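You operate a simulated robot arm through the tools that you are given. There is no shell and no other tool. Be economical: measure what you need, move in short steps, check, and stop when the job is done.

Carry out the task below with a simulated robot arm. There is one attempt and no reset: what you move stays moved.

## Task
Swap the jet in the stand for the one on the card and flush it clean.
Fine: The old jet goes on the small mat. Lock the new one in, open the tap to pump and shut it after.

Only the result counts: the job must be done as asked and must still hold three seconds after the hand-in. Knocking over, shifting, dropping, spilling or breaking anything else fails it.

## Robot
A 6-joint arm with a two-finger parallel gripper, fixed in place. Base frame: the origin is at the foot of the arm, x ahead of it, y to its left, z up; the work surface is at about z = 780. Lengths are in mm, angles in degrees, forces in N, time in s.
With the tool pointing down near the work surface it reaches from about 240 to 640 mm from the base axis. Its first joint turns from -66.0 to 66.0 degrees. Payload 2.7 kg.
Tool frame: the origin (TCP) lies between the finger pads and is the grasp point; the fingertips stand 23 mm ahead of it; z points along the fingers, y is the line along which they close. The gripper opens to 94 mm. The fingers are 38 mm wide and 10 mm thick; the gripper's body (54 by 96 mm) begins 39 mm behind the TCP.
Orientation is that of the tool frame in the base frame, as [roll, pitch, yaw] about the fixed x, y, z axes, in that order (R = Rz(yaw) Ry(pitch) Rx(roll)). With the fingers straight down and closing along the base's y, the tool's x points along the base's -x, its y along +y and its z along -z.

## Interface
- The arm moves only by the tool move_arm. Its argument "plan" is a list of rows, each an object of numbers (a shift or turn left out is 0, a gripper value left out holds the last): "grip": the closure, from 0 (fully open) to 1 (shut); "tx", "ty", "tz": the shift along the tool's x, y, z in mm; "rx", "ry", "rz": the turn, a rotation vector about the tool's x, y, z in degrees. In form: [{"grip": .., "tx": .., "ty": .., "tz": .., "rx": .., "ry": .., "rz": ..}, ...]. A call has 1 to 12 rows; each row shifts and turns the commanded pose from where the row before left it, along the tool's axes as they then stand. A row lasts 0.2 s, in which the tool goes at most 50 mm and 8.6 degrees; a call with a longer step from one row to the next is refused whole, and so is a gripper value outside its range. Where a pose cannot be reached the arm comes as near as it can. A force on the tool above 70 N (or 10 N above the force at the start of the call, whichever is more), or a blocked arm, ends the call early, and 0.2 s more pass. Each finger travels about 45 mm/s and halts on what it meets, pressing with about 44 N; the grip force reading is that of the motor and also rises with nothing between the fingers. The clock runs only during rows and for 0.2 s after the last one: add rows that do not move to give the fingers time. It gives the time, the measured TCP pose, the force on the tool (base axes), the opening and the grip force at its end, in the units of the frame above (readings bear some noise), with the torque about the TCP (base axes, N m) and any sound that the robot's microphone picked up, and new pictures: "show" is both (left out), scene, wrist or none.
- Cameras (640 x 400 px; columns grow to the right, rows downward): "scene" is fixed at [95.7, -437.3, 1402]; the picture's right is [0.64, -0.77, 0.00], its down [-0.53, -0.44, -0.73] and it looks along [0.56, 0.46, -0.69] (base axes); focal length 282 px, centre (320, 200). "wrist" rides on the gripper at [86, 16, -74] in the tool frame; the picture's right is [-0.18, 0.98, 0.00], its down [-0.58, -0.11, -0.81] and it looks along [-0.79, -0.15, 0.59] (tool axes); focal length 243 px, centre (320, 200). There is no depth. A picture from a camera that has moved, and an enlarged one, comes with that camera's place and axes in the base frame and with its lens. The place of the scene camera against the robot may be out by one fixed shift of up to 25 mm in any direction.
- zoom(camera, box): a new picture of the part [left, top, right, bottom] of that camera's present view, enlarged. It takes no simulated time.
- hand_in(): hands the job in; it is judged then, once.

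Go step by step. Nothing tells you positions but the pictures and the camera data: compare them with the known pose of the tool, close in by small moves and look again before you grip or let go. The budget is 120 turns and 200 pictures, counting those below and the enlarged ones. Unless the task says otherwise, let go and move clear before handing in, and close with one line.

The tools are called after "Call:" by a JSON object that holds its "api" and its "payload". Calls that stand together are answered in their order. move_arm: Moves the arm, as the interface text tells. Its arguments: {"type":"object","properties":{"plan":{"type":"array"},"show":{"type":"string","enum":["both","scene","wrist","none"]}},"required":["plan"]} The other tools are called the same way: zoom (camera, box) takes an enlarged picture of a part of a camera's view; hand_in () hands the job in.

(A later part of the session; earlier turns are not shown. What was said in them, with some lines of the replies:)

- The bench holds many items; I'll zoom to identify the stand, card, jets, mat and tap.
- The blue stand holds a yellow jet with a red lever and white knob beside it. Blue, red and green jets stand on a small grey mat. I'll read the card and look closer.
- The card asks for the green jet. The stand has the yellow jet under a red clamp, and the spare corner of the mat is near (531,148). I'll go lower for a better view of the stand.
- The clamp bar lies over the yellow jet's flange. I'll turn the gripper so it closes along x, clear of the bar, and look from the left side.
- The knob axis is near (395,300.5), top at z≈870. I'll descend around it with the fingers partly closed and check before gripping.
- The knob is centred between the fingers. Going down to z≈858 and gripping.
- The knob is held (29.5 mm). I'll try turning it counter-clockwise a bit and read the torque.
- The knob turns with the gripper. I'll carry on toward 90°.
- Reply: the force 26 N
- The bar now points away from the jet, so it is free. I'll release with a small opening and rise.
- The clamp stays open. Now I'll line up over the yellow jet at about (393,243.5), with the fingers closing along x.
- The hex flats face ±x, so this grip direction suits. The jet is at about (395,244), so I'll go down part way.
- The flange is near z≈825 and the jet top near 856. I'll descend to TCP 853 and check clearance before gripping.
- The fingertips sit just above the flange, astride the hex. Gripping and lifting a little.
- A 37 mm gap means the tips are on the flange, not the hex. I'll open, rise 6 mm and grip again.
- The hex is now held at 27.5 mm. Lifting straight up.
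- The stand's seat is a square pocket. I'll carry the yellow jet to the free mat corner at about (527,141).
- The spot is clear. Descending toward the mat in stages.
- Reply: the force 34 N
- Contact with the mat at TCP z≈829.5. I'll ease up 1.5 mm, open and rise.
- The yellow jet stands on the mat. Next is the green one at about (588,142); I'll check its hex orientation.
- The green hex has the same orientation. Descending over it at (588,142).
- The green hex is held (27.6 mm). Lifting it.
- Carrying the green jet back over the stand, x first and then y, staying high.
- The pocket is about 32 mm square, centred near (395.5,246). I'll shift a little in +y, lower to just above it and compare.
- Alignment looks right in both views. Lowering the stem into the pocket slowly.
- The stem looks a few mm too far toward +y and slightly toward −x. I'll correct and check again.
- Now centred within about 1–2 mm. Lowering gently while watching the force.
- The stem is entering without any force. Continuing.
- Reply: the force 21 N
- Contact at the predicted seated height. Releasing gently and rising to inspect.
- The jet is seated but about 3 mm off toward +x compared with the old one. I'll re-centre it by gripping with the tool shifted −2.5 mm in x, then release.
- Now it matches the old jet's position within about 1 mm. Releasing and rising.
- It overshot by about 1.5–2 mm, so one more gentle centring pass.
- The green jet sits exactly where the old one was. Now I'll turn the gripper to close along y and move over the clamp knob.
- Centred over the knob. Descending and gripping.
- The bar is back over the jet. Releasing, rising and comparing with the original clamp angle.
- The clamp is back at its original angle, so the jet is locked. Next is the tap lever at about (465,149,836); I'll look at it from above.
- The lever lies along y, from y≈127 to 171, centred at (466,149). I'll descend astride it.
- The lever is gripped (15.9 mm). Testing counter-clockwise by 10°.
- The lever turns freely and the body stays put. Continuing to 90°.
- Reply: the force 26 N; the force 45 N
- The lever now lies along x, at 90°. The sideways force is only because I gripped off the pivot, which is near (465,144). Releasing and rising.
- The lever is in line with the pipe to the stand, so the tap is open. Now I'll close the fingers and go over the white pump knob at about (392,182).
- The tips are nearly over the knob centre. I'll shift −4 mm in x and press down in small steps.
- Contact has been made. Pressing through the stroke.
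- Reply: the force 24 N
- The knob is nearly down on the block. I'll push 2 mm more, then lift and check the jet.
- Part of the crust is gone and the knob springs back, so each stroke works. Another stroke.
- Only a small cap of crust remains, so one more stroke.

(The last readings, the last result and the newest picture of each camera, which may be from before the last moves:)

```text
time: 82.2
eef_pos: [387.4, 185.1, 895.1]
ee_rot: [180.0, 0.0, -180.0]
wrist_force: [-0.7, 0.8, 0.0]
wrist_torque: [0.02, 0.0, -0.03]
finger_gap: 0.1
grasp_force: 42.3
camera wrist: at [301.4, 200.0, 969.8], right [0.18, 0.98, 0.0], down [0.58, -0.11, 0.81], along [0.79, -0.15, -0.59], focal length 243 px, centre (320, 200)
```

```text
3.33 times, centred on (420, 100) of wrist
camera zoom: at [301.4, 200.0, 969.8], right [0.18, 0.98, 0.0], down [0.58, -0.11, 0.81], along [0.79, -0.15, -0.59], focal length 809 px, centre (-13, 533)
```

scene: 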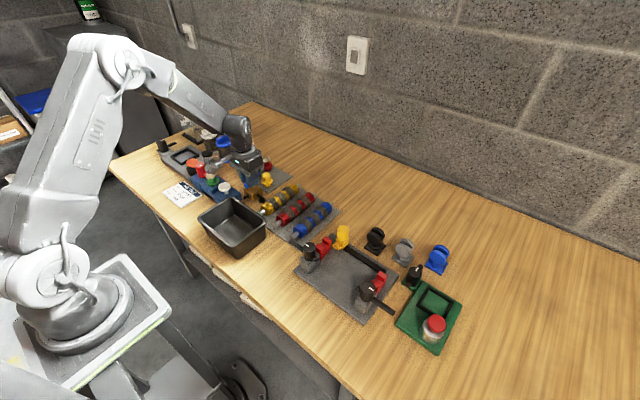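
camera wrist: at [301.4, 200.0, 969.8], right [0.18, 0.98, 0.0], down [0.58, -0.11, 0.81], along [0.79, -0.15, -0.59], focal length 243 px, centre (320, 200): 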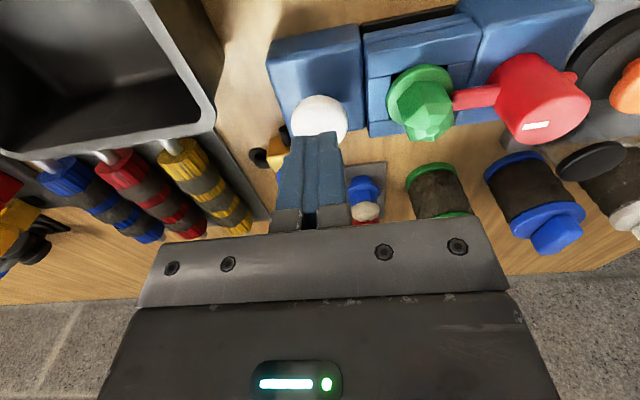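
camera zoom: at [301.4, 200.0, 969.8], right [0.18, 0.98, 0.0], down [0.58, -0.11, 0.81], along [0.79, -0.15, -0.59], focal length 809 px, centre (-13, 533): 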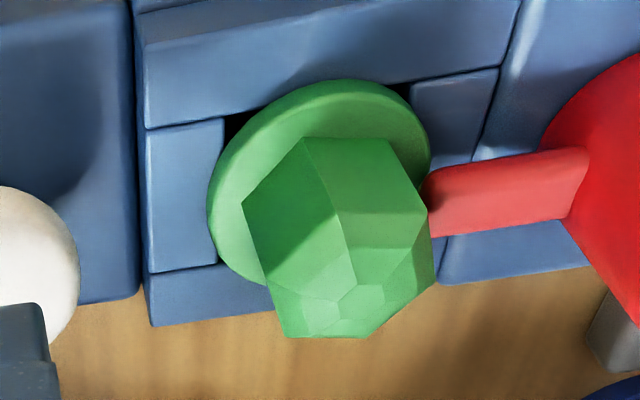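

The jet is clean. Now back to the tap lever at about (465,145) to shut it.

Call:
{"api": "move_arm", "payload": {"plan": [{"tz": -35}, {"tx": -39, "ty": -20, "grip": 0.55}, {"tx": -39, "ty": -20}, {"tz": 25}, {"tz": 25}, {}, {}], "show": "wrist"}}

Call:
{"api": "zoom", "payload": {"camera": "wrist", "box": [220, 60, 420, 240]}}

Call:
{"api": "zoom", "payload": {"camera": "scene", "box": [230, 155, 280, 200]}}

```text
time: 83.8
eef_pos: [464.7, 141.2, 881.0]
ee_rot: [179.9, 0.0, 179.9]
wrist_force: [0.1, -0.5, -0.2]
wrist_torque: [0.02, -0.01, -0.04]
finger_gap: 42.3
grasp_force: 0.1
camera wrist: at [378.5, 158.1, 955.7], right [0.18, 0.98, 0.0], down [0.58, -0.11, 0.81], along [0.79, -0.15, -0.59], focal length 243 px, centre (320, 200)
```

wrist: 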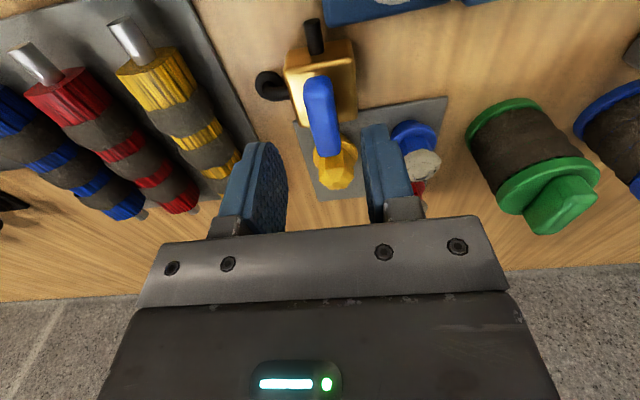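

```text
2.22 times, centred on (320, 150) of wrist
camera zoom: at [378.5, 158.1, 955.7], right [0.18, 0.98, 0.0], down [0.58, -0.11, 0.81], along [0.79, -0.15, -0.59], focal length 539 px, centre (320, 311)
```

zoom: 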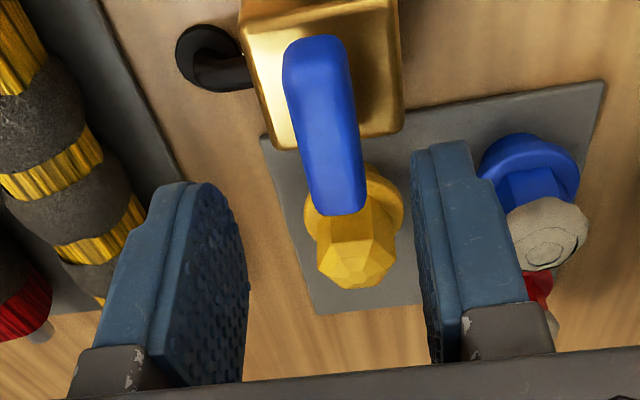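

```text
8.89 times, centred on (255, 178) of scene
camera zoom: at [95.7, -437.3, 1402.0], right [0.64, -0.77, 0.0], down [-0.53, -0.44, -0.73], along [0.56, 0.46, -0.69], focal length 2505 px, centre (898, 400)
```

zoom: 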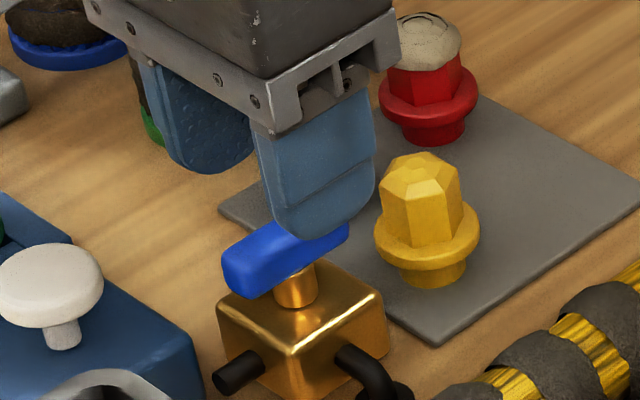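

Call:
{"api": "move_arm", "payload": {"plan": [{"tz": 15, "ty": 2.5}, {"tz": 13}, {}, {"grip": 1}, {"grip": 1}, {"grip": 1}, {"grip": 1}], "show": "none"}}

Call:
{"api": "move_arm", "payload": {"plan": [{"rz": 8}, {"rz": 8}, {"rz": 8}, {"rz": 8}, {"rz": 8}, {"rz": 5}, {}], "show": "none"}}

Call:
{"api": "move_arm", "payload": {"plan": [{"rz": 8}, {"rz": 8}, {"rz": 8}, {"rz": 8}, {"rz": 8}, {"rz": 5}, {}], "show": "wrist"}}

Call:
{"api": "zoom", "payload": {"camera": "scene", "box": [230, 155, 280, 200]}}

```text
time: 85.4
eef_pos: [464.7, 144.5, 852.8]
ee_rot: [179.9, 0.0, -180.0]
wrist_force: [2.2, -15.3, -0.4]
wrist_torque: [-0.44, -0.04, -0.01]
finger_gap: 15.7
grasp_force: 44.8
```

```text
time: 87.0
eef_pos: [465.9, 144.3, 854.3]
ee_rot: [180.0, -0.1, 134.8]
wrist_force: [-10.7, -30.0, 11.2]
wrist_torque: [-0.83, -0.23, -0.02]
finger_gap: 15.9
grasp_force: 45.2
```

```text
time: 88.6
eef_pos: [464.8, 144.2, 852.5]
ee_rot: [-179.8, -0.1, 89.8]
wrist_force: [-13.3, -29.1, 13.2]
wrist_torque: [-0.38, 0.07, 0.17]
finger_gap: 16.0
grasp_force: 44.4
camera wrist: at [482.3, 230.3, 927.5], right [0.98, -0.19, 0.0], down [-0.11, -0.58, 0.81], along [-0.15, -0.79, -0.59], focal length 243 px, centre (320, 200)
```

wrist: 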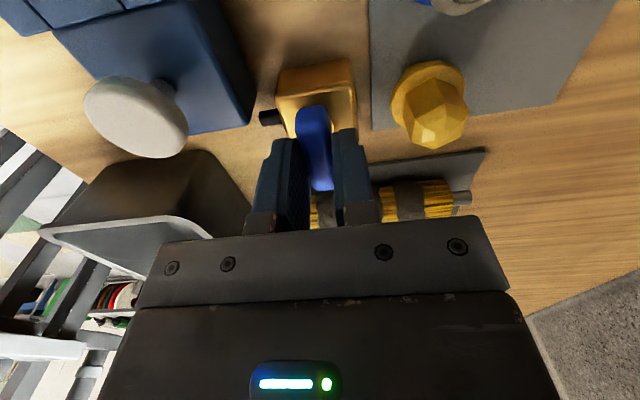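

```text
8.89 times, centred on (255, 178) of scene
camera zoom: at [95.2, -438.0, 1401.8], right [0.64, -0.77, 0.0], down [-0.53, -0.44, -0.73], along [0.56, 0.46, -0.69], focal length 2505 px, centre (898, 400)
```

zoom: 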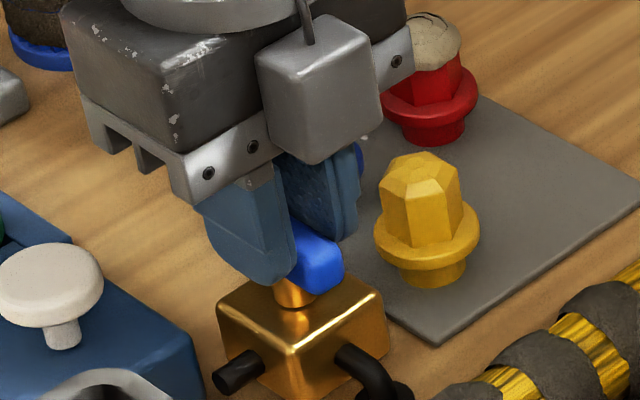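

The lever is back along y. I'll turn 4° further clockwise to be sure it reaches the shut stop, then release and rise.

Call:
{"api": "move_arm", "payload": {"plan": [{"rz": 4}, {}, {"grip": 0.7}, {"grip": 0.7}, {"tz": -15}, {"tz": -35}, {"tz": -35}, {}], "show": "wrist"}}

Call:
{"api": "zoom", "payload": {"camera": "scene", "box": [230, 160, 280, 205]}}

Call:
{"api": "zoom", "payload": {"camera": "wrist", "box": [220, 20, 420, 200]}}

```text
time: 90.4
eef_pos: [465.5, 147.2, 938.1]
ee_rot: [180.0, -0.1, 86.0]
wrist_force: [0.0, -0.4, -0.3]
wrist_torque: [0.02, -0.01, 0.0]
finger_gap: 28.2
grasp_force: 0.1
camera wrist: at [488.5, 231.8, 1012.2], right [0.97, -0.25, 0.0], down [-0.15, -0.57, 0.8], along [-0.2, -0.78, -0.59], focal length 243 px, centre (320, 200)
```

wrist: 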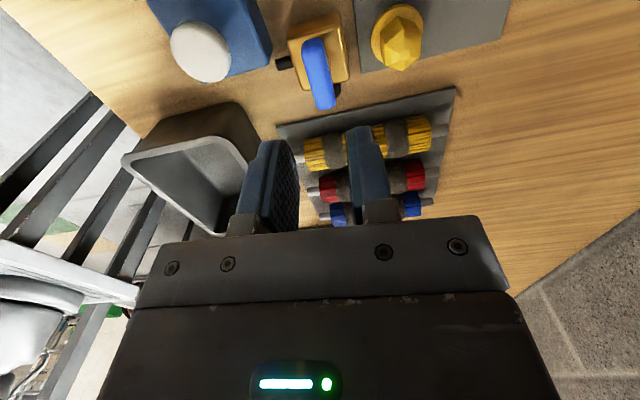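

```text
8.89 times, centred on (255, 182) of scene
camera zoom: at [95.7, -437.3, 1402.0], right [0.64, -0.77, 0.0], down [-0.53, -0.44, -0.73], along [0.56, 0.46, -0.69], focal length 2505 px, centre (898, 356)
```

zoom: 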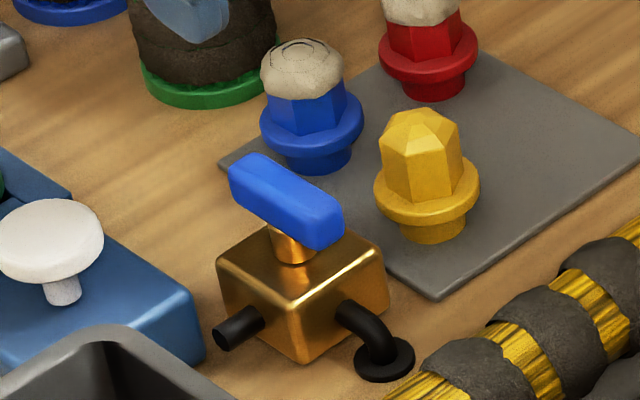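

```text
2.22 times, centred on (320, 110) of wrist
camera zoom: at [488.5, 231.8, 1012.2], right [0.97, -0.25, 0.0], down [-0.15, -0.57, 0.8], along [-0.2, -0.78, -0.59], focal length 539 px, centre (320, 400)
```

zoom: 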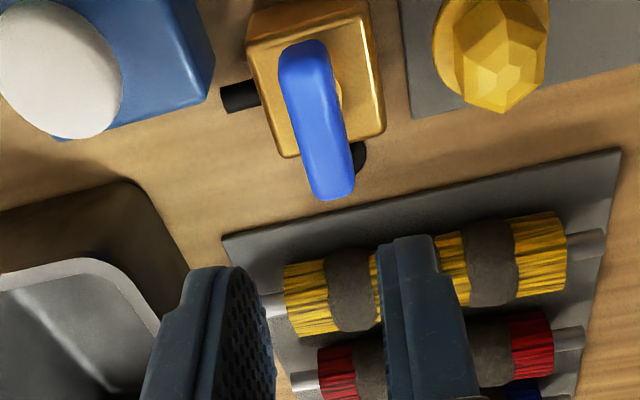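

The tap lever is exactly where it started. One last check of the clamp and the whole stand before handing in.

Call:
{"api": "zoom", "payload": {"camera": "scene", "box": [190, 155, 250, 205]}}

Call:
{"api": "zoom", "payload": {"camera": "scene", "box": [140, 90, 300, 210]}}

```text
8.00 times, centred on (220, 180) of scene
camera zoom: at [95.7, -437.3, 1402.0], right [0.64, -0.77, 0.0], down [-0.53, -0.44, -0.73], along [0.56, 0.46, -0.69], focal length 2254 px, centre (1120, 360)
```

zoom: 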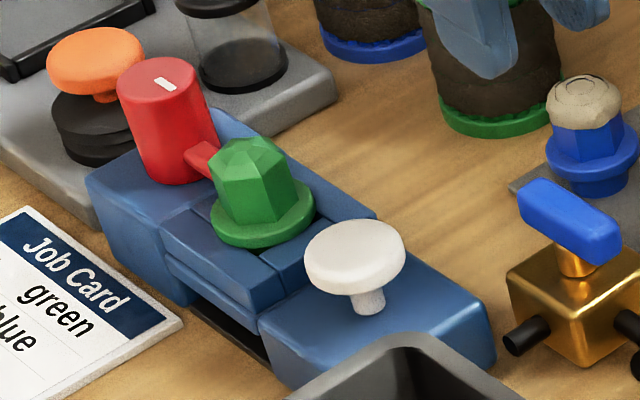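

```text
3.33 times, centred on (220, 150) of scene
camera zoom: at [95.7, -437.3, 1402.0], right [0.64, -0.77, 0.0], down [-0.53, -0.44, -0.73], along [0.56, 0.46, -0.69], focal length 939 px, centre (653, 367)
```

zoom: 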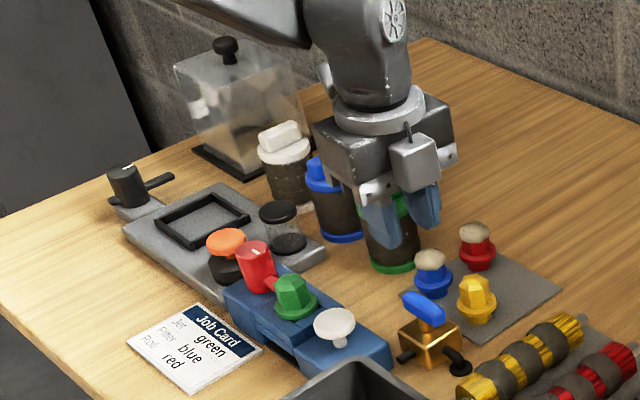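

The green jet is locked in and clean, the tap is shut, the yellow jet stands on the mat, and the gripper is clear. Handing in.

Call:
{"api": "hand_in", "payload": {}}

```text
The job is handed in.
```

I put the green jet in the stand, locked it and flushed it clean with three pump strokes; the tap is shut again and the old yellow jet stands on the small mat.
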